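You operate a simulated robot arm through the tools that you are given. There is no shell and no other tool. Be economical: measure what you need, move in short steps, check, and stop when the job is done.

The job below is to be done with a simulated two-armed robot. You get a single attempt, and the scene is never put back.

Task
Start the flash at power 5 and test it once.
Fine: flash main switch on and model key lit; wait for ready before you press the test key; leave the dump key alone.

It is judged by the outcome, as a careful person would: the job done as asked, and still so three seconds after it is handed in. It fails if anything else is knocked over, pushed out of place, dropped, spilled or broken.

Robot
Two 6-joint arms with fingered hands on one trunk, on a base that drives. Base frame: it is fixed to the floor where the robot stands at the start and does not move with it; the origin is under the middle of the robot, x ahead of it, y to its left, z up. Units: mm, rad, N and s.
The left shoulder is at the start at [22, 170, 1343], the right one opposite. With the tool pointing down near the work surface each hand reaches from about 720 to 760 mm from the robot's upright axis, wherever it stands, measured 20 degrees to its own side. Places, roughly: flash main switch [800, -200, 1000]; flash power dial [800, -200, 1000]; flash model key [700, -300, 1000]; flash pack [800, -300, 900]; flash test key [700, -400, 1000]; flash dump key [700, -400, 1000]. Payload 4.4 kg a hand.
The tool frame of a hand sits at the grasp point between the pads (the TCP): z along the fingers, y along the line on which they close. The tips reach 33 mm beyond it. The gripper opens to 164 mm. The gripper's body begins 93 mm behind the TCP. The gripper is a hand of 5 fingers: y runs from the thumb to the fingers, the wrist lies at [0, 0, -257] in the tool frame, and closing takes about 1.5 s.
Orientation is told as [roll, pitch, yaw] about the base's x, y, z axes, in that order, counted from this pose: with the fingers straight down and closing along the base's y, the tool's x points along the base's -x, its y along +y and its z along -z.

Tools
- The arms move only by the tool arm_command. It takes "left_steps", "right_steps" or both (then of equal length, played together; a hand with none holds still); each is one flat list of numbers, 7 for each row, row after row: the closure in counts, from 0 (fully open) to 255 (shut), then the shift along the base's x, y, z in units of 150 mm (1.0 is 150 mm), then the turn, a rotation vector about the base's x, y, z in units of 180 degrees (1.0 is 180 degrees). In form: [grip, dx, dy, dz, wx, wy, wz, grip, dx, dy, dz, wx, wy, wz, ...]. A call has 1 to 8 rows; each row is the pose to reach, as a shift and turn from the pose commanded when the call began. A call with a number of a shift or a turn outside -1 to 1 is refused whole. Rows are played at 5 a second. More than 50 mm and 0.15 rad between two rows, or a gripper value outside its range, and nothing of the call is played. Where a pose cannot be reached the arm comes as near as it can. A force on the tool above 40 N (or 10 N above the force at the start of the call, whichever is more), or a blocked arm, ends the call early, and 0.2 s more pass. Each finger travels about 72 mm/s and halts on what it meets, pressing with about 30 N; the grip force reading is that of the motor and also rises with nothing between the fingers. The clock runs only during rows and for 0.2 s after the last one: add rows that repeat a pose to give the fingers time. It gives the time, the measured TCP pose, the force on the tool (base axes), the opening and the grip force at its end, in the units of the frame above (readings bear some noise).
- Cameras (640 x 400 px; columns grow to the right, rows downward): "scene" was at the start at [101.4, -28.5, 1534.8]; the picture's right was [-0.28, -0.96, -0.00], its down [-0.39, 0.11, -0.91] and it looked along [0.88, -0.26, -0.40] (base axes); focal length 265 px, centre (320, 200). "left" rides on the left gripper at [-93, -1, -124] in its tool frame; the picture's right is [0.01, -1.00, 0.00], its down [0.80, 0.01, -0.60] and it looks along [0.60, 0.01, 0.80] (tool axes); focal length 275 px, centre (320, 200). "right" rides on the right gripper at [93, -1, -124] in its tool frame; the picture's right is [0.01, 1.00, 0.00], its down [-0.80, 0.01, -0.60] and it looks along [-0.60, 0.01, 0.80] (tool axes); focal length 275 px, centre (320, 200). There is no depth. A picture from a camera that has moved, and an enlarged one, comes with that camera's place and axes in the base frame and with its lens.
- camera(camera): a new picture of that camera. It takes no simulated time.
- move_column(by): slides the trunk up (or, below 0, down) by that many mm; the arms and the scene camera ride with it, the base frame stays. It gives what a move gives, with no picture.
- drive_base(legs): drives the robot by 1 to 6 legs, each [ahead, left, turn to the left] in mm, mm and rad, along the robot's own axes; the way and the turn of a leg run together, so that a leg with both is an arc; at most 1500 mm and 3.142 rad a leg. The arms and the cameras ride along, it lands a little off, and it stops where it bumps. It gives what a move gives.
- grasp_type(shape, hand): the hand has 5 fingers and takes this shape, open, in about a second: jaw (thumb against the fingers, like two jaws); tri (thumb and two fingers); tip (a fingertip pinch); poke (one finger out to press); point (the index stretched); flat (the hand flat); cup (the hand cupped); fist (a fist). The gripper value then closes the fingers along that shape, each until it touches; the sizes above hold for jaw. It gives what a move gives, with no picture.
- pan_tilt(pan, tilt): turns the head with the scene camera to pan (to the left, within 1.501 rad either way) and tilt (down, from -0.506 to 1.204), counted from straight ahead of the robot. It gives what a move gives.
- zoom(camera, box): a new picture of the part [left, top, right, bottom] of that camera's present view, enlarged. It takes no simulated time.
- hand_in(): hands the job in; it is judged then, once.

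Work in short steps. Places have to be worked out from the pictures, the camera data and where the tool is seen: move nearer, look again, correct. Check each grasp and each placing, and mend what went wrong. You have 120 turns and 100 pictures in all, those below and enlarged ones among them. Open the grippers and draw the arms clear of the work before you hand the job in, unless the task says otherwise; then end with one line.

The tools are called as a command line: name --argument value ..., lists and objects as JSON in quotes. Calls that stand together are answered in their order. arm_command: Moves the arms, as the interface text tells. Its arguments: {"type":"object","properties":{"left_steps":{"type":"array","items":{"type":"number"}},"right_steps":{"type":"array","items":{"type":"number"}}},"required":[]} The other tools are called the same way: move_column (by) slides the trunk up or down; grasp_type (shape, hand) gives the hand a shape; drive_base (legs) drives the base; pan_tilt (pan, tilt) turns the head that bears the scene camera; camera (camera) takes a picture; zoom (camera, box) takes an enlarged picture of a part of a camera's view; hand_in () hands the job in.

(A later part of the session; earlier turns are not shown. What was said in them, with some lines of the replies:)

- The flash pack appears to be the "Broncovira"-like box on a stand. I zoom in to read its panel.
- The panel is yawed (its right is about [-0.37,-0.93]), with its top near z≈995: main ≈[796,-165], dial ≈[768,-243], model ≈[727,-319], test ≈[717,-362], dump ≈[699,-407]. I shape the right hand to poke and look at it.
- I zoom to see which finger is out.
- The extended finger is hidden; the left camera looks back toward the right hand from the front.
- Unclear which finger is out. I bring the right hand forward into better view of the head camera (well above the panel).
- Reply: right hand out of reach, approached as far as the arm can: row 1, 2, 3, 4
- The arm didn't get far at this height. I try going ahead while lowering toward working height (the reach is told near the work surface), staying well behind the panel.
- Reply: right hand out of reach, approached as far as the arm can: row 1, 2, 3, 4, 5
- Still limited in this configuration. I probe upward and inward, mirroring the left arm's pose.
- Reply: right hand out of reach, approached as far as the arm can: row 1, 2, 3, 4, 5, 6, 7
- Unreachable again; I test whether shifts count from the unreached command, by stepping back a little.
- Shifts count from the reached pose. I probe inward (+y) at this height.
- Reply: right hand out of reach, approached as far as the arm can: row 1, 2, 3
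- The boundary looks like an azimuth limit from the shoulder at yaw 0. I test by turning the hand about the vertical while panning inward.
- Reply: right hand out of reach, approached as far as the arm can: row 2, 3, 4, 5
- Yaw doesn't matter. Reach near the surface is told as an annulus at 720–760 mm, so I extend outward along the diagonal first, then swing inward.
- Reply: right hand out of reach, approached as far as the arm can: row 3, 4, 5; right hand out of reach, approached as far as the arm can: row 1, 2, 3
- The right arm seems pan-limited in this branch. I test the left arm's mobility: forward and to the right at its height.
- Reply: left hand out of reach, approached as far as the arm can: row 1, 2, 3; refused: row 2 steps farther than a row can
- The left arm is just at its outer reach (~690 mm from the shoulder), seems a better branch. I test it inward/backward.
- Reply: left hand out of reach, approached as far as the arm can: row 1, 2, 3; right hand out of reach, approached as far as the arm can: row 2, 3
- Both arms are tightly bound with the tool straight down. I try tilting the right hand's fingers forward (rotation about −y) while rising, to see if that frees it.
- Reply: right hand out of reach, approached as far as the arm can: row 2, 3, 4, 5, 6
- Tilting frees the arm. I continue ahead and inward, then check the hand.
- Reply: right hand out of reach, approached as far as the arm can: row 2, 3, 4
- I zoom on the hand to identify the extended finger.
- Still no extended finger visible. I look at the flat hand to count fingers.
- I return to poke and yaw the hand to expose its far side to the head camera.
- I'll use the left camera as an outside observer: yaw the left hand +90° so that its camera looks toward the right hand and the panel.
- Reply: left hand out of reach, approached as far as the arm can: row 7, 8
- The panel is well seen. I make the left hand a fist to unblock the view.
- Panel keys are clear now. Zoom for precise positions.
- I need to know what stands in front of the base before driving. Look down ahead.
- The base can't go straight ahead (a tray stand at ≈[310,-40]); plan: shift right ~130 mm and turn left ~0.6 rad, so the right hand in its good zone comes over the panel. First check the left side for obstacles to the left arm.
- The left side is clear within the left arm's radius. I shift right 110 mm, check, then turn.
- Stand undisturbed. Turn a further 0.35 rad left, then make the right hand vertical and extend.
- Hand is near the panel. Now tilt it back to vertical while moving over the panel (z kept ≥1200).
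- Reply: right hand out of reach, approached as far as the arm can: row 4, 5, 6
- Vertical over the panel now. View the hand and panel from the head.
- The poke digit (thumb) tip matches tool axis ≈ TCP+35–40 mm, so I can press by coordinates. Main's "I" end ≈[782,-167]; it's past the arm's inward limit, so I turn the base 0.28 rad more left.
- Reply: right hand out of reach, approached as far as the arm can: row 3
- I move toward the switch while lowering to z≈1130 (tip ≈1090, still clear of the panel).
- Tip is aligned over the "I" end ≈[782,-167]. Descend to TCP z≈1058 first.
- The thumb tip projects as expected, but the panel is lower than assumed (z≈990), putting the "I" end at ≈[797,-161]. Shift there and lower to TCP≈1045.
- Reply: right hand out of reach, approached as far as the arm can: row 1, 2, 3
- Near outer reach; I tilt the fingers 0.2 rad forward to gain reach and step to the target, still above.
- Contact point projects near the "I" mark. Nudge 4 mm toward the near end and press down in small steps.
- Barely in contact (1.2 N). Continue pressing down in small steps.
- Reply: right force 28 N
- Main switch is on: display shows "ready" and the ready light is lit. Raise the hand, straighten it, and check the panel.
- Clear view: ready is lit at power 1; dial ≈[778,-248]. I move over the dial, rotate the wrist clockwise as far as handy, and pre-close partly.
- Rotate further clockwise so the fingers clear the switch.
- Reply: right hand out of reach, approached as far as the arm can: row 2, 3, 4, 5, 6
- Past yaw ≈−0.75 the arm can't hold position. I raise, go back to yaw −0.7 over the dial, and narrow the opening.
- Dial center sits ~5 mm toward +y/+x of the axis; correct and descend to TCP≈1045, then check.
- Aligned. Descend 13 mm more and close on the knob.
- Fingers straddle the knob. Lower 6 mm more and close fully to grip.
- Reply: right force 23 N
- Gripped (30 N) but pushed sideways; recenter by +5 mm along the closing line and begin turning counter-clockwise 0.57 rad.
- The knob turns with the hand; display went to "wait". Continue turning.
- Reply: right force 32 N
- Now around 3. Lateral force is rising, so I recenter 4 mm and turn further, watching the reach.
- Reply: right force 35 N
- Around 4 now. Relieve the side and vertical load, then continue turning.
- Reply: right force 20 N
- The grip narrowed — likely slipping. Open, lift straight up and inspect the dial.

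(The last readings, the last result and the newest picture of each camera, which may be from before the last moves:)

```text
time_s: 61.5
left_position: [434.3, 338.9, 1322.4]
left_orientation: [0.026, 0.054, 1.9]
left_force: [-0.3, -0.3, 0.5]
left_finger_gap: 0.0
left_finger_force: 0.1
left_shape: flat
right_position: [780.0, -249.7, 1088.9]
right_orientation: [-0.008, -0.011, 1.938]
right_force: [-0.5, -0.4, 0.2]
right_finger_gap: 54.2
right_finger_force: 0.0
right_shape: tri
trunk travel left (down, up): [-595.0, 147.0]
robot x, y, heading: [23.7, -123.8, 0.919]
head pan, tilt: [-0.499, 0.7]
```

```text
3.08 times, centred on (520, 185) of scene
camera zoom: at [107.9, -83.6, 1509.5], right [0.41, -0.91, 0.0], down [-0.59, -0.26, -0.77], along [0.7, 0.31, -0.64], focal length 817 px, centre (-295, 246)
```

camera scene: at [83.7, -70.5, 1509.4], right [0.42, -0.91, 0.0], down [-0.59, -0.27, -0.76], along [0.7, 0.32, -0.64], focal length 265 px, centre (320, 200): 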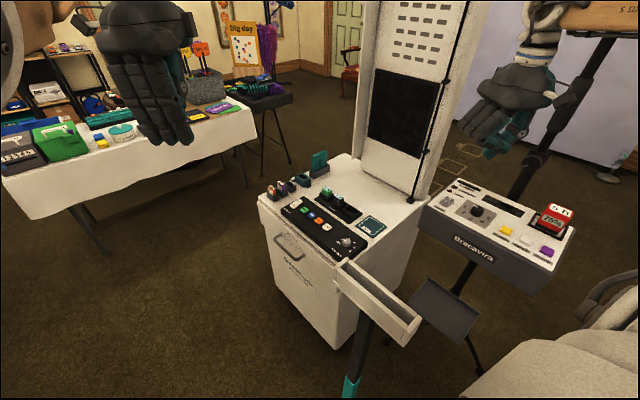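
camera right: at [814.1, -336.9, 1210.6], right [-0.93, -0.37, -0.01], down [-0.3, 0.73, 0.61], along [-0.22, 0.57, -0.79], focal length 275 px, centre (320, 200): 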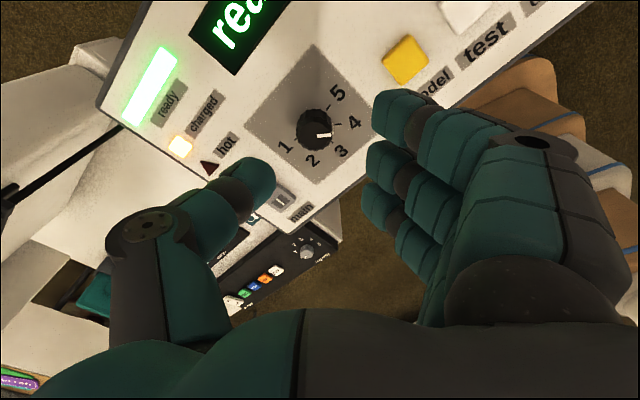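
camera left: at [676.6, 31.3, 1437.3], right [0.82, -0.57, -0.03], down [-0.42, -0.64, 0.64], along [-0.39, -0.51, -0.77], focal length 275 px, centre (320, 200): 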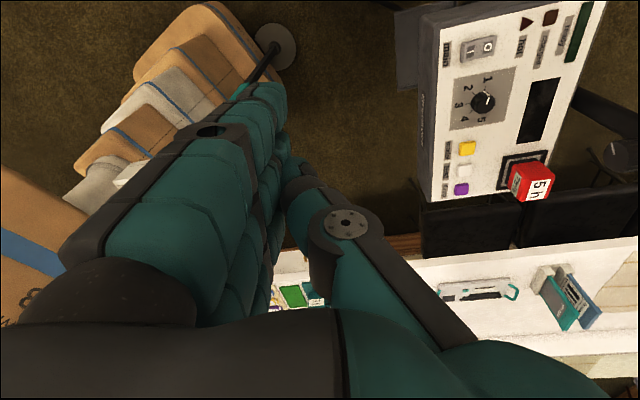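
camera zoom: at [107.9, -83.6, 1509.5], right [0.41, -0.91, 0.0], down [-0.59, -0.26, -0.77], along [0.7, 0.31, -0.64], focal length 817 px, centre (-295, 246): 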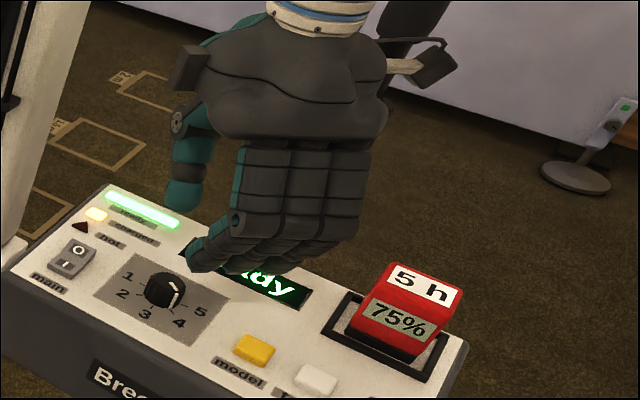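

Dial is at about 4. I rotate the open hand back clockwise for a second grip.

arm_command --right_steps '[165, 0, 0, 0, 0, 0, -0.045, 165, 0, 0, 0, 0, 0, -0.09, 165, 0, 0, 0, 0, 0, -0.135, 165, 0, 0, 0, 0, 0, -0.18, 165, 0, 0, 0, 0, 0, -0.225, 165, 0, 0, 0, 0, 0, -0.27, 165, 0, 0, 0, 0, 0, -0.315, 165, 0.02, 0.01, 0, 0, 0, -0.36]'

arm_command --right_steps '[165, 0, 0, 0, 0, 0, -0.045, 165, 0, 0, 0, 0, 0, -0.09, 165, 0, 0, 0, 0, 0, -0.135, 165, 0, 0, 0, 0, 0, -0.165]'

camera --camera "right"

```text
time_s: 63.3
left_position: [434.0, 341.0, 1321.7]
left_orientation: [0.024, 0.056, 1.9]
left_force: [-0.1, 0.0, 0.2]
left_finger_gap: 0.0
left_finger_force: 0.0
left_shape: flat
right_position: [785.1, -246.4, 1086.7]
right_orientation: [-0.008, -0.013, 0.804]
right_force: [0.4, 0.2, 0.8]
right_finger_gap: 57.1
right_finger_force: 0.1
right_shape: tri
trunk travel left (down, up): [-595.0, 147.0]
robot x, y, heading: [20.4, -127.9, 0.915]
head pan, tilt: [-0.499, 0.7]
```

```text
time_s: 64.3
left_position: [433.6, 340.2, 1321.2]
left_orientation: [0.025, 0.054, 1.899]
left_force: [-0.4, 0.1, -0.3]
left_finger_gap: 0.2
left_finger_force: 0.1
left_shape: flat
right_position: [785.6, -245.5, 1087.5]
right_orientation: [-0.009, -0.012, 0.287]
right_force: [-0.4, -0.1, 0.1]
right_finger_gap: 57.1
right_finger_force: 0.0
right_shape: tri
trunk travel left (down, up): [-595.0, 147.0]
robot x, y, heading: [21.8, -123.8, 0.912]
head pan, tilt: [-0.499, 0.7]
```

```text
35 pictures are left
camera right: at [694.5, -271.8, 1209.6], right [-0.3, 0.96, -0.01], down [0.76, 0.24, 0.61], along [0.58, 0.17, -0.79], focal length 275 px, centre (320, 200)
```

right: 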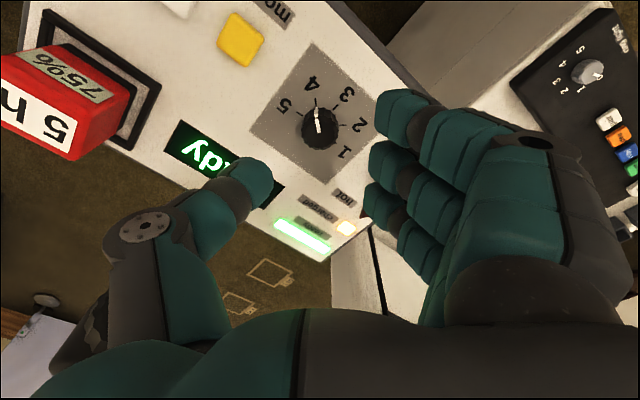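

Pointer is clearly at 4; TCP is over the knob. Descend to 1025 and grip.

arm_command --right_steps '[175, -0.01, -0.01, -0.2, 0, 0, 0, 175, -0.01, -0.01, -0.38, 0, 0, 0, 180, -0.01, -0.01, -0.42, 0, 0, 0, 210, -0.01, -0.01, -0.42, 0, 0, 0, 255, -0.01, -0.01, -0.42, 0, 0, 0, 255, -0.01, -0.01, -0.42, 0, 0, 0, 255, -0.01, -0.01, -0.42, 0, 0, 0]'

```text
time_s: 65.9
left_position: [433.2, 342.0, 1321.4]
left_orientation: [0.024, 0.056, 1.899]
left_force: [0.3, 0.2, 0.3]
left_finger_gap: 0.0
left_finger_force: 0.1
left_shape: flat
right_position: [782.7, -243.6, 1023.8]
right_orientation: [-0.008, -0.012, 0.289]
right_force: [-1.3, 10.9, -0.5]
right_finger_gap: 15.4
right_finger_force: 30.1
right_shape: tri
trunk travel left (down, up): [-595.0, 147.0]
robot x, y, heading: [23.8, -126.4, 0.914]
head pan, tilt: [-0.499, 0.7]
```

Good grip (gap 15). Turn counter-clockwise ~0.82 rad with a slight recenter.

arm_command --right_steps '[255, 0, 0.015, 0, 0, 0, 0.045, 255, 0, 0.015, 0, 0, 0, 0.09, 255, 0, 0.01, 0, 0, 0, 0.135, 255, -0.005, 0.005, 0, 0, 0, 0.18, 255, -0.01, 0.0, 0, 0, 0, 0.225, 255, -0.01, 0.0, 0, 0, 0, 0.26]'

arm_command --right_steps '[220, 0, 0, 0, 0, 0, 0, 170, 0, 0, 0, 0, 0, 0, 165, 0, 0, 0, 0, 0, 0, 165, 0, 0, 0.2, 0, 0, 0, 165, 0, 0, 0.45, 0, 0, 0]'

camera --camera "right"

```text
time_s: 67.3
left_position: [433.2, 342.0, 1321.8]
left_orientation: [0.025, 0.057, 1.899]
left_force: [0.5, -0.1, 1.2]
left_finger_gap: 0.0
left_finger_force: 0.1
left_shape: flat
right_position: [782.2, -246.3, 1022.9]
right_orientation: [-0.008, -0.012, 1.11]
right_force: [-11.9, 10.9, -8.0]
right_finger_gap: 15.1
right_finger_force: 30.0
right_shape: tri
trunk travel left (down, up): [-595.0, 147.0]
robot x, y, heading: [20.2, -125.2, 0.918]
head pan, tilt: [-0.499, 0.7]
```

```text
time_s: 68.5
left_position: [433.0, 337.9, 1323.1]
left_orientation: [0.025, 0.054, 1.899]
left_force: [0.4, -0.7, 1.3]
left_finger_gap: 0.1
left_finger_force: 0.0
left_shape: flat
right_position: [781.2, -243.7, 1092.5]
right_orientation: [-0.01, -0.015, 1.107]
right_force: [-1.1, 0.5, -0.3]
right_finger_gap: 57.0
right_finger_force: 0.1
right_shape: tri
trunk travel left (down, up): [-595.0, 147.0]
robot x, y, heading: [25.0, -122.4, 0.918]
head pan, tilt: [-0.499, 0.7]
```

```text
34 pictures are left
camera right: at [739.5, -328.2, 1214.6], right [-0.9, 0.44, -0.01], down [0.34, 0.71, 0.61], along [0.27, 0.55, -0.79], focal length 275 px, centre (320, 200)
```

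right: 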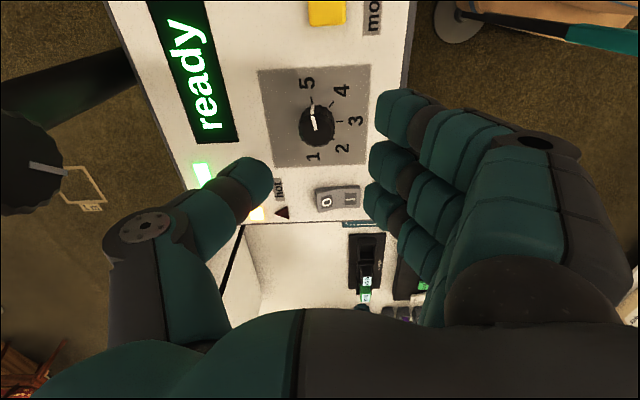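

The dial now points at 5 and display shows "ready". Now switch to poke, lift a bit, and move over the model key ≈[743,-319].

arm_command --right_steps '[165, 0, 0, 0.15, 0, 0, -0.045, 165, -0.08, -0.15, 0.15, 0, 0, -0.09, 165, -0.17, -0.33, 0.15, 0, 0, -0.135, 165, -0.253, -0.5, 0.15, 0, 0, -0.18]'

grasp_type --hand "right" --shape "poke"

arm_command --right_steps '[0, 0, 0, -0.2, 0, 0, 0, 0, 0, 0, -0.37, 0, 0, 0]'

zoom --camera "scene" --box '[470, 140, 600, 260]'

camera --camera "right"

```text
time_s: 69.5
left_position: [434.7, 337.2, 1321.4]
left_orientation: [0.024, 0.053, 1.899]
left_force: [0.9, -0.9, 0.6]
left_finger_gap: 0.1
left_finger_force: 0.1
left_shape: flat
right_position: [763.5, -243.2, 1082.8]
right_orientation: [-0.007, -0.012, 0.619]
right_force: [1.1, -1.1, 0.0]
right_finger_gap: 58.1
right_finger_force: 0.0
right_shape: tri
right hand out of reach, approached as far as the arm can: row 2, 3, 4
trunk travel left (down, up): [-595.0, 147.0]
robot x, y, heading: [24.6, -126.2, 0.917]
head pan, tilt: [-0.499, 0.7]
```

```text
time_s: 70.4
left_position: [433.4, 340.3, 1321.4]
left_orientation: [0.024, 0.054, 1.9]
left_force: [0.5, 0.5, 0.0]
left_finger_gap: 0.4
left_finger_force: 0.1
left_shape: flat
right_position: [763.3, -241.8, 1084.0]
right_orientation: [-0.007, -0.012, 0.618]
right_force: [0.1, 0.0, 0.7]
right_finger_gap: 0.3
right_finger_force: 0.1
right_shape: poke
trunk travel left (down, up): [-595.0, 147.0]
robot x, y, heading: [21.1, -122.7, 0.914]
head pan, tilt: [-0.499, 0.7]
```

```text
time_s: 71.0
left_position: [432.1, 340.4, 1321.8]
left_orientation: [0.025, 0.056, 1.899]
left_force: [-0.5, -0.3, -0.6]
left_finger_gap: 0.0
left_finger_force: 0.1
left_shape: flat
right_position: [760.5, -241.6, 1028.7]
right_orientation: [-0.008, -0.01, 0.619]
right_force: [-4.5, 2.4, -0.3]
right_finger_gap: 0.2
right_finger_force: 0.2
right_shape: poke
trunk travel left (down, up): [-595.0, 147.0]
robot x, y, heading: [21.3, -126.6, 0.916]
head pan, tilt: [-0.499, 0.7]
```

```text
3.33 times, centred on (535, 200) of scene
camera zoom: at [107.4, -82.1, 1509.4], right [0.41, -0.91, 0.0], down [-0.59, -0.26, -0.76], along [0.7, 0.31, -0.64], focal length 885 px, centre (-397, 200)
```

zoom: 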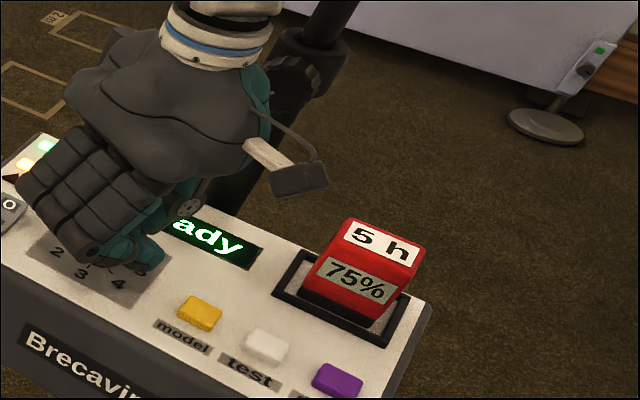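

```text
32 pictures are left
camera right: at [683.2, -295.8, 1150.2], right [-0.59, 0.81, -0.01], down [0.64, 0.47, 0.61], along [0.49, 0.35, -0.79], focal length 275 px, centre (320, 200)
```

right: 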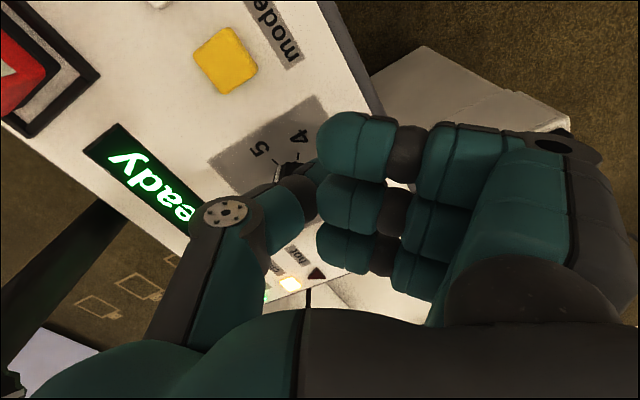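

I shouldn't have chained; the hand only lowered onto the dial area lightly. Raise straight up and check the dial.

arm_command --right_steps '[0, 0, 0, 0.15, 0, 0, 0, 0, 0, 0, 0.4, 0, 0, 0]'

camera --camera "right"

```text
time_s: 71.6
left_position: [432.8, 338.9, 1322.4]
left_orientation: [0.022, 0.054, 1.9]
left_force: [-1.0, -0.3, 0.8]
left_finger_gap: 0.0
left_finger_force: 0.0
left_shape: flat
right_position: [760.4, -244.1, 1088.0]
right_orientation: [-0.008, -0.012, 0.618]
right_force: [0.1, -1.1, -0.3]
right_finger_gap: 0.0
right_finger_force: 0.2
right_shape: poke
trunk travel left (down, up): [-595.0, 147.0]
robot x, y, heading: [24.3, -124.4, 0.919]
head pan, tilt: [-0.499, 0.7]
```

```text
31 pictures are left
camera right: at [682.4, -298.0, 1210.3], right [-0.59, 0.81, -0.01], down [0.64, 0.47, 0.61], along [0.5, 0.36, -0.79], focal length 275 px, centre (320, 200)
```

right: 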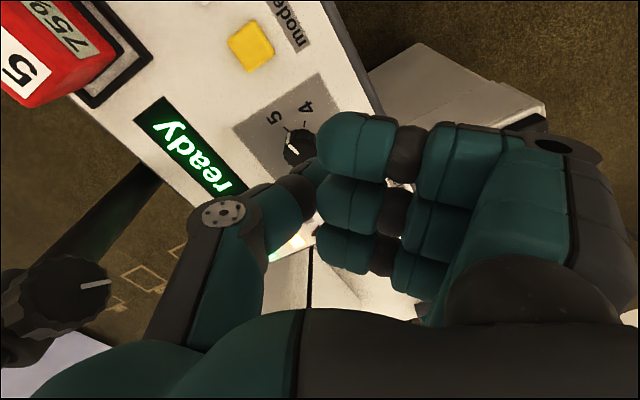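

Dial remains at 5. I raise the trunk 70 mm for clearance and turn the base 0.2 rad right.

move_column --by 70

drive_base --legs '[[0, 0, -0.2]]'

camera --camera "right"

```text
time_s: 72.7
left_position: [432.5, 339.5, 1392.8]
left_orientation: [0.021, 0.052, 1.899]
left_force: [0.5, -0.2, 0.3]
left_finger_gap: 0.0
left_finger_force: 0.0
left_shape: flat
right_position: [759.7, -242.4, 1160.3]
right_orientation: [-0.007, -0.016, 0.62]
right_force: [0.1, -0.3, -0.8]
right_finger_gap: 0.0
right_finger_force: 0.0
right_shape: poke
trunk travel left (down, up): [-665.0, 77.0]
robot x, y, heading: [25.4, -124.2, 0.919]
head pan, tilt: [-0.499, 0.7]
```

```text
time_s: 73.9
left_position: [517.6, 247.5, 1394.0]
left_orientation: [0.02, 0.053, 1.697]
left_force: [0.7, -0.2, 0.4]
left_finger_gap: 0.3
left_finger_force: 0.0
left_shape: flat
right_position: [722.9, -387.1, 1159.6]
right_orientation: [-0.007, -0.016, 0.421]
right_force: [0.3, 0.1, 0.8]
right_finger_gap: 0.0
right_finger_force: 0.0
right_shape: poke
trunk travel left (down, up): [-665.0, 77.0]
robot x, y, heading: [24.0, -124.9, 0.718]
head pan, tilt: [-0.499, 0.7]
```

```text
30 pictures are left
camera right: at [635.7, -424.6, 1280.9], right [-0.42, 0.91, -0.01], down [0.72, 0.33, 0.61], along [0.56, 0.25, -0.79], focal length 275 px, centre (320, 200)
```

right: 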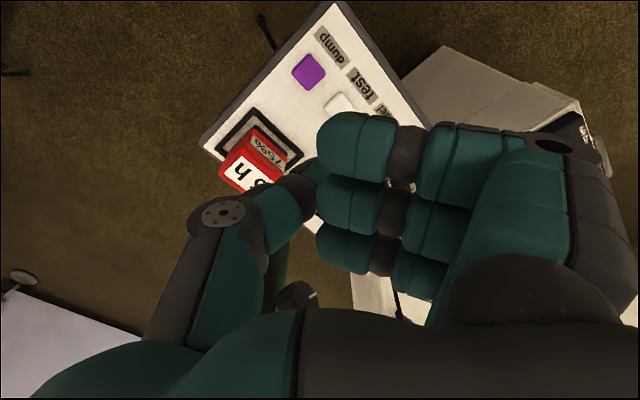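

Move over the model key (y +68, x +20) at height.

arm_command --right_steps '[0, 0.07, 0.25, 0, 0, 0, 0, 0, 0.135, 0.453, 0, 0, 0, 0, 0, 0.135, 0.453, -0.2, 0, 0, 0]'

zoom --camera "scene" --box '[400, 120, 560, 280]'

```text
time_s: 74.7
left_position: [518.0, 248.6, 1393.7]
left_orientation: [0.024, 0.053, 1.701]
left_force: [0.6, 0.1, 0.5]
left_finger_gap: 0.0
left_finger_force: 0.0
left_shape: flat
right_position: [743.0, -319.5, 1128.9]
right_orientation: [-0.007, -0.019, 0.42]
right_force: [0.0, 0.0, -0.1]
right_finger_gap: 0.0
right_finger_force: 0.1
right_shape: poke
trunk travel left (down, up): [-665.0, 77.0]
robot x, y, heading: [20.8, -121.9, 0.719]
head pan, tilt: [-0.499, 0.7]
```

```text
2.50 times, centred on (480, 200) of scene
camera zoom: at [115.5, -101.9, 1579.3], right [0.22, -0.98, 0.0], down [-0.63, -0.14, -0.76], along [0.75, 0.17, -0.65], focal length 664 px, centre (-80, 200)
```

zoom: 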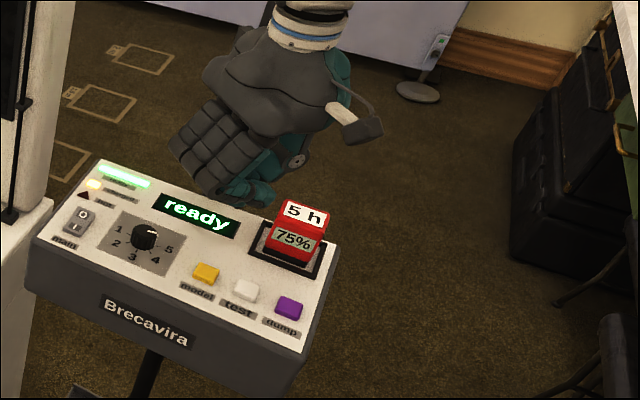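

Descend to TCP≈1048 and verify alignment.

arm_command --right_steps '[0, -0.01, 0.01, -0.25, 0, 0, 0, 0, -0.02, 0.01, -0.45, 0, 0, 0, 0, -0.02, 0.01, -0.54, 0, 0, 0]'

zoom --camera "scene" --box '[430, 180, 510, 240]'

camera --camera "right"

```text
time_s: 75.5
left_position: [517.0, 249.8, 1393.3]
left_orientation: [0.022, 0.055, 1.699]
left_force: [0.4, 0.5, 0.3]
left_finger_gap: 0.1
left_finger_force: 0.0
left_shape: flat
right_position: [728.5, -333.4, 1062.6]
right_orientation: [-0.006, -0.017, 0.42]
right_force: [-0.6, 0.1, -0.1]
right_finger_gap: 0.2
right_finger_force: 0.0
right_shape: poke
right hand out of reach, approached as far as the arm can: row 2, 3
trunk travel left (down, up): [-665.0, 77.0]
robot x, y, heading: [20.5, -122.0, 0.718]
head pan, tilt: [-0.499, 0.7]
```

```text
6.67 times, centred on (470, 210) of scene
camera zoom: at [114.0, -100.7, 1579.4], right [0.22, -0.98, 0.0], down [-0.63, -0.14, -0.76], along [0.75, 0.17, -0.64], focal length 1769 px, centre (-680, 133)
```

zoom: 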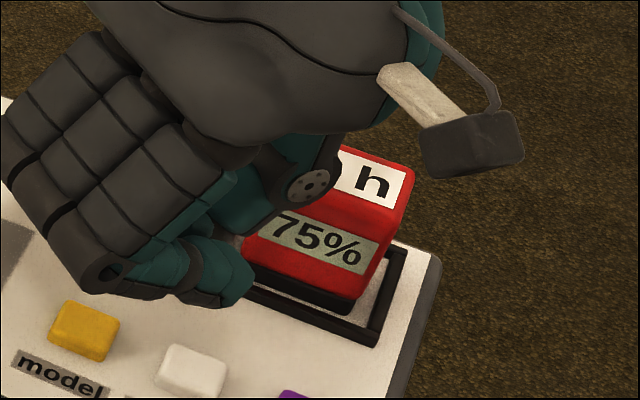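

```text
27 pictures are left
camera right: at [640.5, -370.5, 1184.4], right [-0.42, 0.91, -0.01], down [0.72, 0.33, 0.61], along [0.56, 0.25, -0.79], focal length 275 px, centre (320, 200)
```

right: 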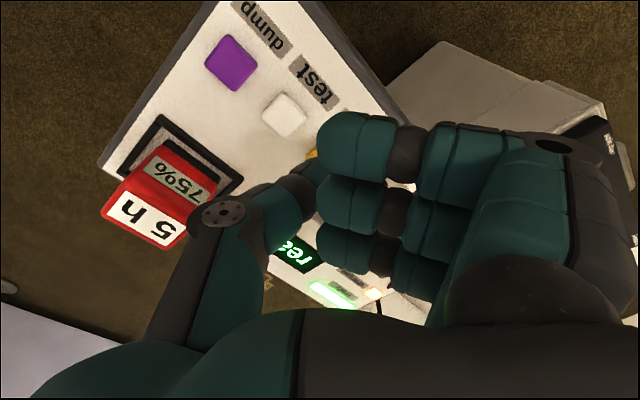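

The raised trunk limits low reach. Lift, lower the trunk back, and reposition.

arm_command --right_steps '[0, 0.05, 0.05, 0.25, 0, 0, 0, 0, 0.1, 0.11, 0.5, 0, 0, 0]'

move_column --by -55

```text
time_s: 76.1
left_position: [516.1, 249.9, 1393.5]
left_orientation: [0.022, 0.052, 1.7]
left_force: [-0.1, 0.4, -0.2]
left_finger_gap: 0.0
left_finger_force: 0.0
left_shape: flat
right_position: [741.7, -315.1, 1136.0]
right_orientation: [-0.009, -0.016, 0.418]
right_force: [0.0, 0.3, 0.3]
right_finger_gap: 0.1
right_finger_force: 0.0
right_shape: poke
trunk travel left (down, up): [-665.0, 77.0]
robot x, y, heading: [22.3, -123.4, 0.718]
head pan, tilt: [-0.499, 0.7]
```

```text
time_s: 77.0
left_position: [517.1, 249.4, 1337.3]
left_orientation: [0.025, 0.054, 1.7]
left_force: [-0.5, 1.4, 0.2]
left_finger_gap: 0.0
left_finger_force: 0.0
left_shape: flat
right_position: [743.0, -314.5, 1079.8]
right_orientation: [-0.011, -0.016, 0.42]
right_force: [-0.3, -0.7, 0.0]
right_finger_gap: 0.0
right_finger_force: 0.1
right_shape: poke
trunk travel left (down, up): [-610.0, 132.0]
robot x, y, heading: [19.5, -129.9, 0.721]
head pan, tilt: [-0.499, 0.7]
```

Now lower to TCP≈1046 at [741,-317] and look.

arm_command --right_steps '[0, -0.01, -0.015, -0.1, 0, 0, 0, 0, -0.01, -0.015, -0.22, 0, 0, 0]'

zoom --camera "scene" --box '[420, 165, 500, 225]'

```text
time_s: 77.6
left_position: [518.4, 248.7, 1336.9]
left_orientation: [0.023, 0.054, 1.701]
left_force: [0.6, 1.2, -0.5]
left_finger_gap: 0.0
left_finger_force: 0.0
left_shape: flat
right_position: [743.4, -318.0, 1044.0]
right_orientation: [-0.01, -0.013, 0.421]
right_force: [1.0, 0.2, 0.3]
right_finger_gap: 0.1
right_finger_force: 0.1
right_shape: poke
trunk travel left (down, up): [-610.0, 132.0]
robot x, y, heading: [20.6, -123.8, 0.718]
head pan, tilt: [-0.499, 0.7]
```

```text
6.67 times, centred on (460, 195) of scene
camera zoom: at [115.6, -100.2, 1524.4], right [0.22, -0.98, 0.0], down [-0.63, -0.14, -0.76], along [0.75, 0.17, -0.64], focal length 1769 px, centre (-613, 233)
```

zoom: 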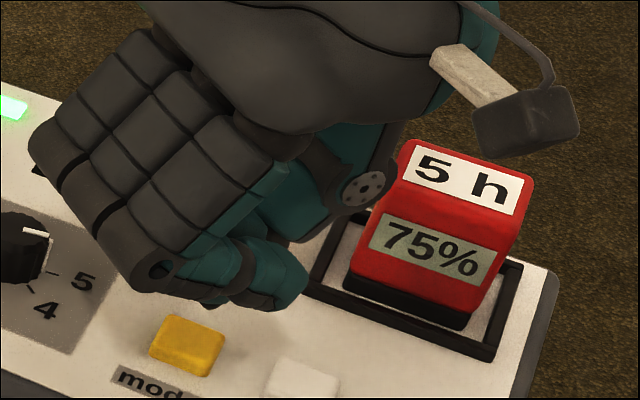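

The tip needs ~8 mm toward the user. Shift and press down slowly.

arm_command --right_steps '[0, -0.053, 0.01, 0, 0, 0, 0, 0, -0.053, 0.01, -0.04, 0, 0, 0, 0, -0.053, 0.01, -0.07, 0, 0, 0, 0, -0.053, 0.01, -0.09, 0, 0, 0]'

zoom --camera "scene" --box '[420, 165, 500, 225]'

```text
time_s: 78.6
left_position: [517.3, 248.8, 1337.4]
left_orientation: [0.025, 0.056, 1.701]
left_force: [-0.3, 0.0, 0.1]
left_finger_gap: 0.3
left_finger_force: 0.0
left_shape: flat
right_position: [733.4, -317.5, 1032.4]
right_orientation: [-0.006, -0.015, 0.419]
right_force: [0.3, 0.6, -0.4]
right_finger_gap: 0.0
right_finger_force: 0.1
right_shape: poke
trunk travel left (down, up): [-610.0, 132.0]
robot x, y, heading: [25.9, -124.9, 0.716]
head pan, tilt: [-0.499, 0.7]
```

```text
6.67 times, centred on (460, 195) of scene
camera zoom: at [115.2, -100.7, 1524.4], right [0.22, -0.98, 0.0], down [-0.63, -0.14, -0.76], along [0.75, 0.17, -0.64], focal length 1769 px, centre (-613, 233)
```

zoom: 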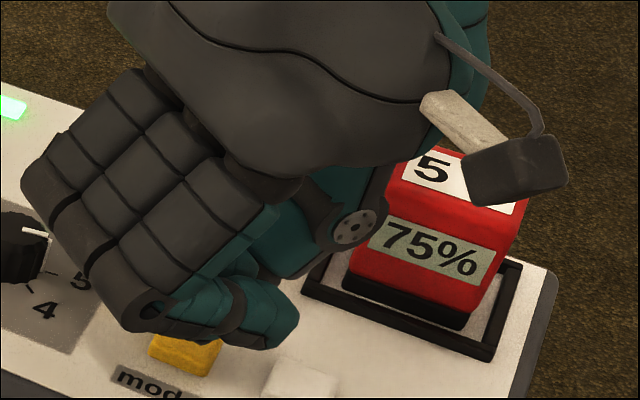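

No contact yet. Continue down in 2 mm steps.

arm_command --right_steps '[0, 0, 0, -0.015, 0, 0, 0, 0, 0, 0, -0.03, 0, 0, 0, 0, 0, 0, -0.045, 0, 0, 0, 0, 0, 0, -0.055, 0, 0, 0]'

zoom --camera "scene" --box '[360, 125, 520, 245]'

```text
time_s: 79.6
left_position: [517.5, 249.3, 1336.8]
left_orientation: [0.025, 0.054, 1.7]
left_force: [0.3, 0.4, -0.3]
left_finger_gap: 0.1
left_finger_force: 0.1
left_shape: flat
right_position: [731.6, -318.1, 1027.6]
right_orientation: [-0.007, -0.016, 0.419]
right_force: [-0.6, -0.6, -0.2]
right_finger_gap: 0.2
right_finger_force: 0.1
right_shape: poke
right hand out of reach, approached as far as the arm can: row 3, 4
trunk travel left (down, up): [-610.0, 132.0]
robot x, y, heading: [19.0, -124.4, 0.714]
head pan, tilt: [-0.499, 0.7]
```

```text
3.33 times, centred on (440, 185) of scene
camera zoom: at [115.1, -100.7, 1524.4], right [0.22, -0.98, 0.0], down [-0.63, -0.14, -0.76], along [0.75, 0.17, -0.64], focal length 885 px, centre (-80, 250)
```

zoom: 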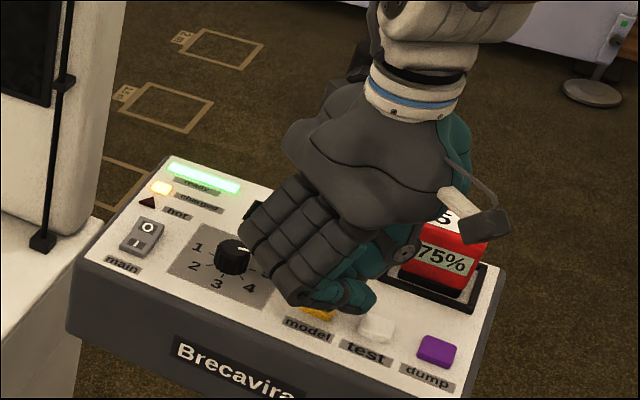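

Arm limit reached; raise the arm 30 mm and lower the trunk 30 mm to regain room.

arm_command --right_steps '[0, 0.01, 0.005, 0.1, 0, 0, 0, 0, 0.015, 0.005, 0.25, 0, 0, 0]'

move_column --by -30

```text
time_s: 80.2
left_position: [515.8, 250.0, 1338.1]
left_orientation: [0.022, 0.055, 1.7]
left_force: [-0.2, -0.2, -0.8]
left_finger_gap: 0.1
left_finger_force: 0.1
left_shape: flat
right_position: [732.9, -315.3, 1065.8]
right_orientation: [-0.009, -0.014, 0.419]
right_force: [-0.3, -1.2, 0.0]
right_finger_gap: 0.2
right_finger_force: 0.0
right_shape: poke
trunk travel left (down, up): [-610.0, 132.0]
robot x, y, heading: [25.4, -124.5, 0.716]
head pan, tilt: [-0.499, 0.7]
```

```text
time_s: 81.0
left_position: [516.7, 250.0, 1305.7]
left_orientation: [0.027, 0.056, 1.699]
left_force: [-0.8, 0.0, 0.4]
left_finger_gap: 0.0
left_finger_force: 0.0
left_shape: flat
right_position: [733.5, -316.0, 1034.4]
right_orientation: [-0.009, -0.012, 0.421]
right_force: [-0.6, 0.2, 0.4]
right_finger_gap: 0.1
right_finger_force: 0.0
right_shape: poke
trunk travel left (down, up): [-580.0, 162.0]
robot x, y, heading: [21.4, -125.9, 0.72]
head pan, tilt: [-0.499, 0.7]
```

Now press down from 1034 in steps.

arm_command --right_steps '[0, 0, 0, -0.04, 0, 0, 0, 0, 0, 0, -0.06, 0, 0, 0, 0, 0, 0, -0.075, 0, 0, 0, 0, 0, 0, -0.09, 0, 0, 0]'

zoom --camera "scene" --box '[420, 160, 500, 220]'

```text
time_s: 82.0
left_position: [517.6, 250.5, 1305.2]
left_orientation: [0.026, 0.056, 1.701]
left_force: [0.4, 0.1, 0.6]
left_finger_gap: 0.0
left_finger_force: 0.0
left_shape: flat
right_position: [733.7, -316.9, 1021.4]
right_orientation: [-0.008, -0.013, 0.419]
right_force: [0.4, -0.7, 3.1]
right_finger_gap: 0.0
right_finger_force: 0.1
right_shape: poke
trunk travel left (down, up): [-580.0, 162.0]
robot x, y, heading: [21.4, -123.5, 0.711]
head pan, tilt: [-0.499, 0.7]
```

```text
6.67 times, centred on (460, 190) of scene
camera zoom: at [115.4, -100.1, 1494.4], right [0.22, -0.98, 0.0], down [-0.63, -0.14, -0.76], along [0.75, 0.17, -0.64], focal length 1769 px, centre (-613, 267)
```

zoom: 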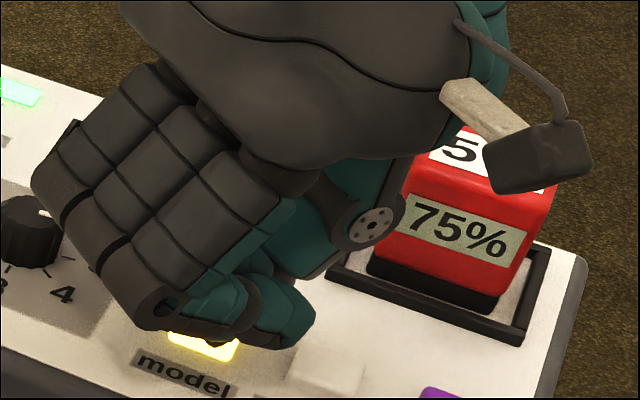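

The model key lit. Lift straight up now.

arm_command --right_steps '[0, 0, 0, 0.1, 0, 0, 0, 0, 0, 0, 0.3, 0, 0, 0]'

camera --camera "right"

zoom --camera "scene" --box '[360, 115, 520, 235]'

```text
time_s: 82.6
left_position: [516.6, 249.7, 1306.1]
left_orientation: [0.025, 0.055, 1.699]
left_force: [-0.2, -0.4, 0.4]
left_finger_gap: 0.0
left_finger_force: 0.1
left_shape: flat
right_position: [732.7, -318.1, 1065.5]
right_orientation: [-0.01, -0.011, 0.42]
right_force: [0.5, -0.6, -0.2]
right_finger_gap: 0.0
right_finger_force: 0.1
right_shape: poke
trunk travel left (down, up): [-580.0, 162.0]
robot x, y, heading: [21.1, -122.6, 0.718]
head pan, tilt: [-0.499, 0.7]
```

```text
22 pictures are left
camera right: at [646.6, -355.9, 1188.4], right [-0.42, 0.91, -0.01], down [0.72, 0.34, 0.61], along [0.56, 0.25, -0.79], focal length 275 px, centre (320, 200)
```

right: 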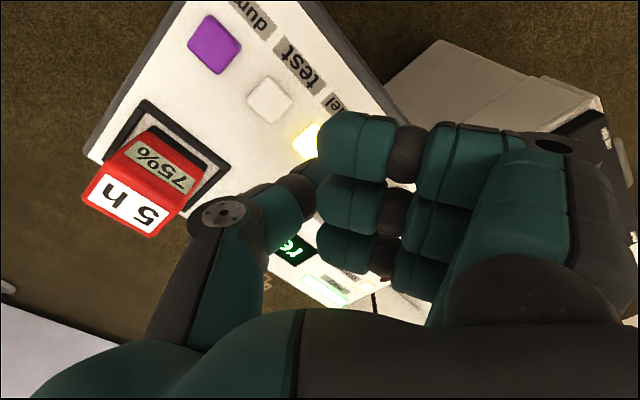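

```text
3.33 times, centred on (440, 175) of scene
camera zoom: at [114.7, -100.6, 1494.5], right [0.22, -0.98, 0.0], down [-0.63, -0.14, -0.77], along [0.75, 0.17, -0.64], focal length 885 px, centre (-80, 283)
```

zoom: 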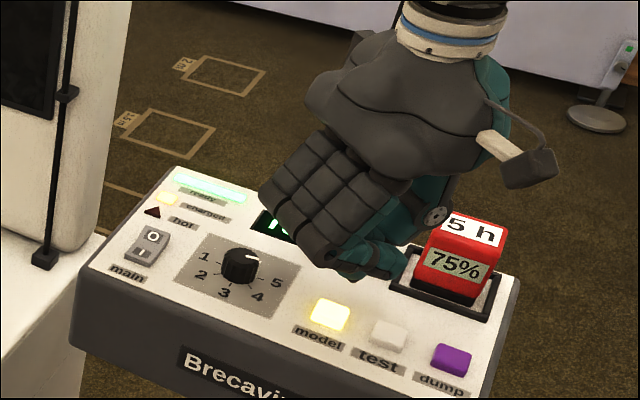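

Model lit and ready lit. For the test key ≈[716,-360] I raise, yaw the hand to keep the thumb clear of the battery, then turn the base slightly right.

arm_command --right_steps '[0, 0, 0, 0.2, 0, 0, -0.04, 0, 0, 0, 0.35, 0, 0, -0.08, 0, 0, 0, 0.35, 0, 0, -0.118]'

drive_base --legs '[[0, 0, -0.08]]'

```text
time_s: 83.4
left_position: [518.1, 250.0, 1305.5]
left_orientation: [0.027, 0.057, 1.7]
left_force: [-0.7, -0.5, 0.2]
left_finger_gap: 0.1
left_finger_force: 0.0
left_shape: flat
right_position: [735.4, -317.4, 1119.5]
right_orientation: [-0.008, -0.01, 0.049]
right_force: [0.4, -1.0, 0.1]
right_finger_gap: 0.0
right_finger_force: 0.1
right_shape: poke
trunk travel left (down, up): [-580.0, 162.0]
robot x, y, heading: [18.8, -121.5, 0.719]
head pan, tilt: [-0.499, 0.7]
```

```text
time_s: 84.2
left_position: [546.4, 207.3, 1306.0]
left_orientation: [0.026, 0.057, 1.617]
left_force: [-0.7, -0.4, -0.4]
left_finger_gap: 0.0
left_finger_force: 0.0
left_shape: flat
right_position: [716.6, -375.7, 1119.4]
right_orientation: [-0.009, -0.011, -0.032]
right_force: [0.2, 0.3, -0.7]
right_finger_gap: 0.1
right_finger_force: 0.0
right_shape: poke
trunk travel left (down, up): [-580.0, 162.0]
robot x, y, heading: [20.0, -124.0, 0.635]
head pan, tilt: [-0.499, 0.7]
```

Now move to [716,-360] and lower to TCP≈1045, then check.

arm_command --right_steps '[0, 0, 0.1, -0.2, 0, 0, 0, 0, 0, 0.105, -0.4, 0, 0, 0, 0, 0, 0.105, -0.49, 0, 0, 0]'

camera --camera "scene"

camera --camera "right"

```text
time_s: 85.0
left_position: [546.6, 209.8, 1306.2]
left_orientation: [0.026, 0.058, 1.618]
left_force: [-1.3, -0.6, 0.1]
left_finger_gap: 0.1
left_finger_force: 0.1
left_shape: flat
right_position: [717.3, -357.3, 1044.4]
right_orientation: [-0.008, -0.009, -0.033]
right_force: [0.4, 0.1, 0.4]
right_finger_gap: 0.0
right_finger_force: 0.1
right_shape: poke
trunk travel left (down, up): [-580.0, 162.0]
robot x, y, heading: [21.5, -124.8, 0.634]
head pan, tilt: [-0.499, 0.7]
```

```text
20 pictures are left
camera scene: at [117.6, -106.9, 1494.4], right [0.14, -0.99, 0.0], down [-0.64, -0.09, -0.76], along [0.76, 0.1, -0.64], focal length 265 px, centre (320, 200)
```

scene: 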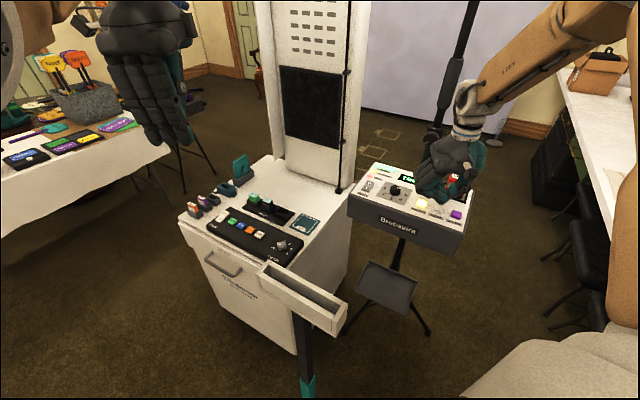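

```text
19 pictures are left
camera right: at [622.1, -353.8, 1166.4], right [0.02, 1.0, -0.01], down [0.79, -0.01, 0.61], along [0.61, -0.02, -0.79], focal length 275 px, centre (320, 200)
```

right: 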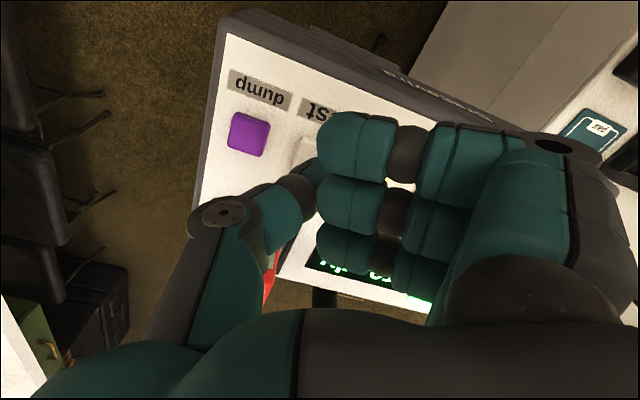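

zoom --camera "scene" --box '[400, 160, 480, 220]'

```text
6.67 times, centred on (440, 190) of scene
camera zoom: at [117.6, -106.9, 1494.4], right [0.14, -0.99, 0.0], down [-0.64, -0.09, -0.76], along [0.76, 0.1, -0.64], focal length 1769 px, centre (-480, 267)
```

zoom: 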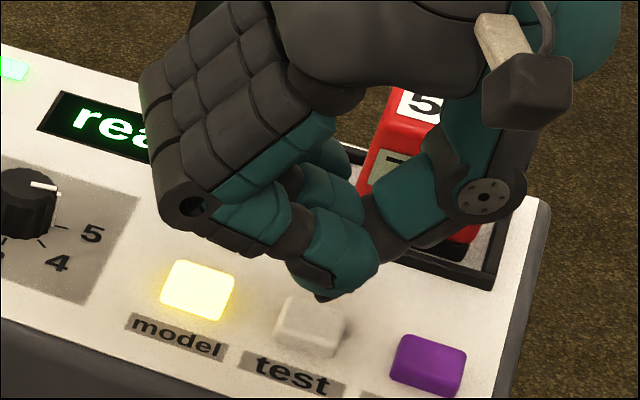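

Tip lines up with the test key; ready is lit. Press down in small steps.

arm_command --right_steps '[0, 0.02, 0, -0.08, 0, 0, 0, 0, 0.02, 0, -0.12, 0, 0, 0, 0, 0.02, 0, -0.14, 0, 0, 0, 0, 0.02, 0, -0.15, 0, 0, 0]'

zoom --camera "scene" --box '[360, 150, 480, 230]'

```text
time_s: 86.0
left_position: [547.4, 209.2, 1305.5]
left_orientation: [0.026, 0.056, 1.618]
left_force: [0.2, -0.2, 1.6]
left_finger_gap: 0.0
left_finger_force: 0.0
left_shape: flat
right_position: [717.9, -360.0, 1026.4]
right_orientation: [-0.005, -0.013, -0.034]
right_force: [-0.2, -0.5, -0.1]
right_finger_gap: 0.0
right_finger_force: 0.1
right_shape: poke
right hand out of reach, approached as far as the arm can: row 4
trunk travel left (down, up): [-580.0, 162.0]
robot x, y, heading: [23.0, -125.1, 0.633]
head pan, tilt: [-0.499, 0.7]
```

```text
5.00 times, centred on (420, 190) of scene
camera zoom: at [117.6, -107.5, 1494.4], right [0.14, -0.99, 0.0], down [-0.64, -0.09, -0.76], along [0.76, 0.1, -0.64], focal length 1327 px, centre (-180, 250)
```

zoom: 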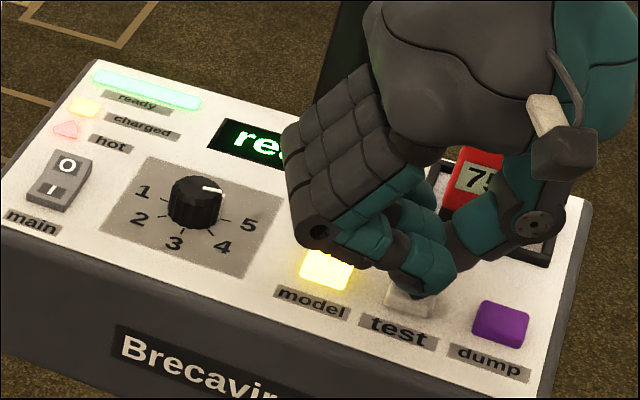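

Arm low limit again (and the "hot" lamp seems faintly lit, so don't dally). Raise 25 mm, lower trunk 25 mm.

arm_command --right_steps '[0, 0, 0, 0.2, 0, 0, 0]'

move_column --by -28

```text
time_s: 86.5
left_position: [545.3, 208.1, 1306.5]
left_orientation: [0.025, 0.054, 1.619]
left_force: [-0.9, 0.1, -0.6]
left_finger_gap: 0.0
left_finger_force: 0.0
left_shape: flat
right_position: [718.7, -361.9, 1055.8]
right_orientation: [-0.009, -0.011, -0.03]
right_force: [-0.4, -0.1, -0.4]
right_finger_gap: 0.2
right_finger_force: 0.1
right_shape: poke
trunk travel left (down, up): [-580.0, 162.0]
robot x, y, heading: [23.5, -123.8, 0.631]
head pan, tilt: [-0.499, 0.7]
```

```text
time_s: 87.2
left_position: [546.6, 210.1, 1275.5]
left_orientation: [0.027, 0.058, 1.617]
left_force: [-0.8, -0.2, 0.3]
left_finger_gap: 0.0
left_finger_force: 0.2
left_shape: flat
right_position: [719.3, -361.2, 1025.2]
right_orientation: [-0.01, -0.007, -0.033]
right_force: [0.0, 0.0, 0.3]
right_finger_gap: 0.0
right_finger_force: 0.0
right_shape: poke
trunk travel left (down, up): [-552.0, 190.0]
robot x, y, heading: [18.3, -121.9, 0.638]
head pan, tilt: [-0.499, 0.7]
```

Check that ready is lit right now before pressing.

zoom --camera "scene" --box '[360, 140, 480, 220]'

```text
5.00 times, centred on (420, 180) of scene
camera zoom: at [118.2, -106.9, 1466.4], right [0.14, -0.99, 0.0], down [-0.64, -0.09, -0.76], along [0.76, 0.1, -0.64], focal length 1327 px, centre (-180, 300)
```

zoom: 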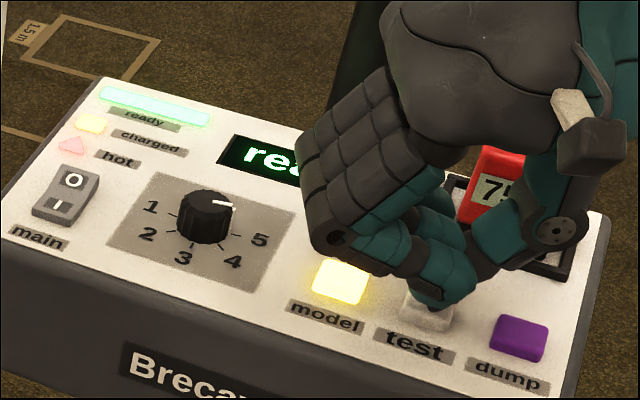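

Ready is lit; tip is right over the test key. Press.

arm_command --right_steps '[0, -0.01, 0, -0.02, 0, 0, 0, 0, -0.01, 0, -0.03, 0, 0, 0, 0, -0.01, 0, -0.04, 0, 0, 0]'

zoom --camera "scene" --box '[360, 140, 480, 220]'

```text
time_s: 88.0
left_position: [546.5, 209.0, 1275.8]
left_orientation: [0.028, 0.055, 1.618]
left_force: [0.9, -0.6, 0.2]
left_finger_gap: 0.1
left_finger_force: 0.0
left_shape: flat
right_position: [718.0, -359.7, 1020.2]
right_orientation: [-0.012, -0.01, -0.031]
right_force: [-0.2, -1.6, 4.7]
right_finger_gap: 0.0
right_finger_force: 0.0
right_shape: poke
trunk travel left (down, up): [-552.0, 190.0]
robot x, y, heading: [18.1, -121.6, 0.638]
head pan, tilt: [-0.499, 0.7]
```

```text
5.00 times, centred on (420, 180) of scene
camera zoom: at [118.2, -106.9, 1466.4], right [0.14, -0.99, 0.0], down [-0.64, -0.09, -0.76], along [0.76, 0.1, -0.64], focal length 1327 px, centre (-180, 300)
```

zoom: 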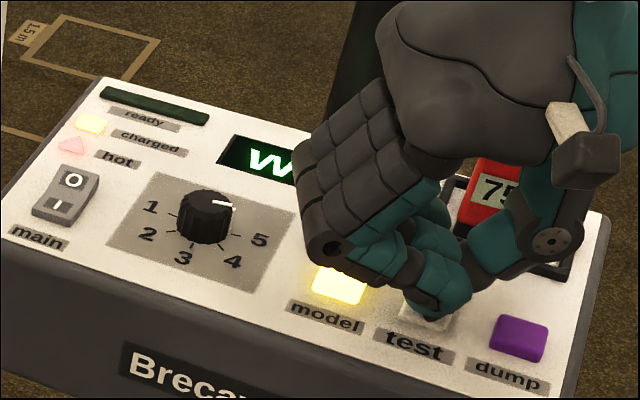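

The test fired: ready went out and the display says "w(ait)" (recharging). Lift clear straight up.

arm_command --right_steps '[0, 0, 0, 0.1, 0, 0, 0, 0, 0, 0, 0.35, 0, 0, 0, 0, 0, 0, 0.6, 0, 0, 0]'

move_column --by 80

camera --camera "scene"

zoom --camera "scene" --box '[350, 170, 500, 280]'

```text
time_s: 88.8
left_position: [547.0, 209.0, 1275.5]
left_orientation: [0.028, 0.058, 1.618]
left_force: [0.8, 0.3, 0.1]
left_finger_gap: 0.2
left_finger_force: 0.0
left_shape: flat
right_position: [717.2, -359.1, 1111.8]
right_orientation: [-0.01, -0.008, -0.032]
right_force: [0.4, 0.3, 0.5]
right_finger_gap: 0.0
right_finger_force: 0.1
right_shape: poke
trunk travel left (down, up): [-552.0, 190.0]
robot x, y, heading: [23.3, -125.8, 0.635]
head pan, tilt: [-0.499, 0.7]
```

```text
time_s: 90.0
left_position: [546.3, 208.3, 1360.1]
left_orientation: [0.022, 0.056, 1.617]
left_force: [0.0, -0.4, -0.1]
left_finger_gap: 0.0
left_finger_force: 0.0
left_shape: flat
right_position: [718.8, -359.2, 1194.2]
right_orientation: [-0.008, -0.014, -0.032]
right_force: [0.9, -0.3, -0.3]
right_finger_gap: 0.1
right_finger_force: 0.0
right_shape: poke
trunk travel left (down, up): [-632.0, 110.0]
robot x, y, heading: [25.0, -127.2, 0.634]
head pan, tilt: [-0.499, 0.7]
```

```text
14 pictures are left
camera scene: at [117.0, -108.4, 1546.3], right [0.14, -0.99, 0.0], down [-0.64, -0.09, -0.76], along [0.76, 0.1, -0.64], focal length 265 px, centre (320, 200)
```

scene: 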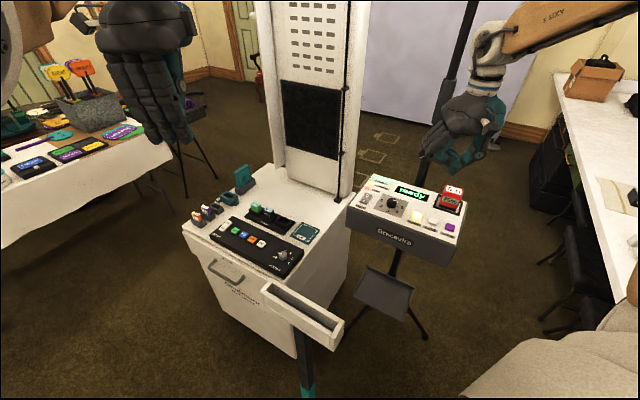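

```text
3.64 times, centred on (425, 225) of scene
camera zoom: at [117.0, -108.4, 1546.3], right [0.14, -0.99, 0.0], down [-0.64, -0.09, -0.76], along [0.76, 0.1, -0.64], focal length 965 px, centre (-62, 109)
```

zoom: 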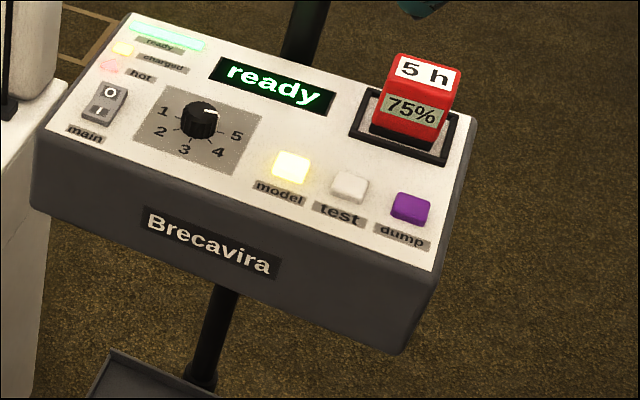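

All as asked: main on, dial at 5, model lit, recharged to ready. I raise and swing clear of the panel, then open the hands.

move_column --by 60

drive_base --legs '[[0, 0, -0.3]]'

grasp_type --hand "right" --shape "jaw"

grasp_type --hand "left" --shape "jaw"

camera --camera "scene"

```text
time_s: 91.0
left_position: [545.7, 207.6, 1421.4]
left_orientation: [0.021, 0.051, 1.617]
left_force: [0.2, -0.4, 0.2]
left_finger_gap: 0.0
left_finger_force: 0.2
left_shape: flat
right_position: [718.4, -357.7, 1255.8]
right_orientation: [-0.004, -0.014, -0.031]
right_force: [0.1, 0.1, 0.1]
right_finger_gap: 0.1
right_finger_force: 0.1
right_shape: poke
trunk travel left (down, up): [-692.0, 50.0]
robot x, y, heading: [25.0, -123.2, 0.639]
head pan, tilt: [-0.499, 0.7]
```

```text
time_s: 92.3
left_position: [620.2, 39.3, 1420.4]
left_orientation: [0.021, 0.054, 1.32]
left_force: [-0.5, 0.4, 0.1]
left_finger_gap: 0.3
left_finger_force: 0.0
left_shape: flat
right_position: [617.6, -552.4, 1254.4]
right_orientation: [-0.005, -0.015, -0.33]
right_force: [0.0, 0.8, 0.3]
right_finger_gap: 0.0
right_finger_force: 0.1
right_shape: poke
trunk travel left (down, up): [-692.0, 50.0]
robot x, y, heading: [22.5, -123.4, 0.34]
head pan, tilt: [-0.499, 0.7]
```

```text
time_s: 93.2
left_position: [620.4, 38.6, 1421.6]
left_orientation: [0.021, 0.053, 1.322]
left_force: [0.0, -0.1, 0.0]
left_finger_gap: 0.0
left_finger_force: 0.0
left_shape: flat
right_position: [618.4, -554.0, 1256.8]
right_orientation: [-0.006, -0.017, -0.33]
right_force: [-0.2, 0.9, -0.6]
right_finger_gap: 164.0
right_finger_force: 0.1
right_shape: jaw
trunk travel left (down, up): [-692.0, 50.0]
robot x, y, heading: [22.5, -123.4, 0.339]
head pan, tilt: [-0.499, 0.7]
```

```text
time_s: 94.1
left_position: [620.3, 39.1, 1420.6]
left_orientation: [0.022, 0.052, 1.318]
left_force: [0.1, 0.9, 0.1]
left_finger_gap: 164.1
left_finger_force: 0.1
left_shape: jaw
right_position: [618.0, -552.5, 1255.9]
right_orientation: [-0.004, -0.016, -0.328]
right_force: [-1.0, 0.0, 0.8]
right_finger_gap: 164.1
right_finger_force: 0.0
right_shape: jaw
trunk travel left (down, up): [-692.0, 50.0]
robot x, y, heading: [21.6, -126.9, 0.34]
head pan, tilt: [-0.499, 0.7]
```

```text
12 pictures are left
camera scene: at [117.1, -137.1, 1606.4], right [-0.16, -0.99, 0.0], down [-0.64, 0.1, -0.76], along [0.75, -0.12, -0.64], focal length 265 px, centre (320, 200)
```

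scene: 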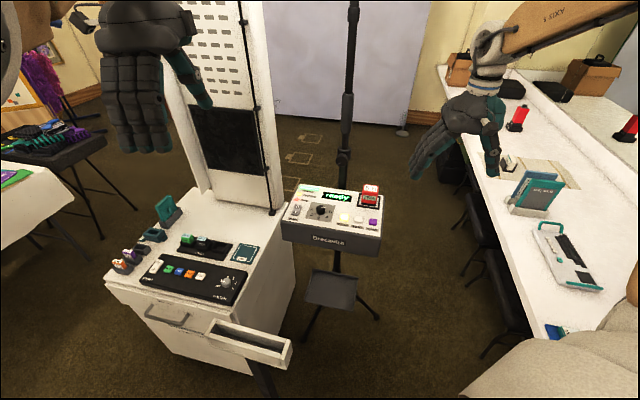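

Arms are clear, nothing displaced, and the panel still shows ready. Hand in.

hand_in

```text
The job is handed in.
```

The flash is on at power 5 with the model key lit. I tested it once, after ready lit, and it came back to ready. I did not press the dump key, and the "hot" lamp was glowing faintly pink at the end.
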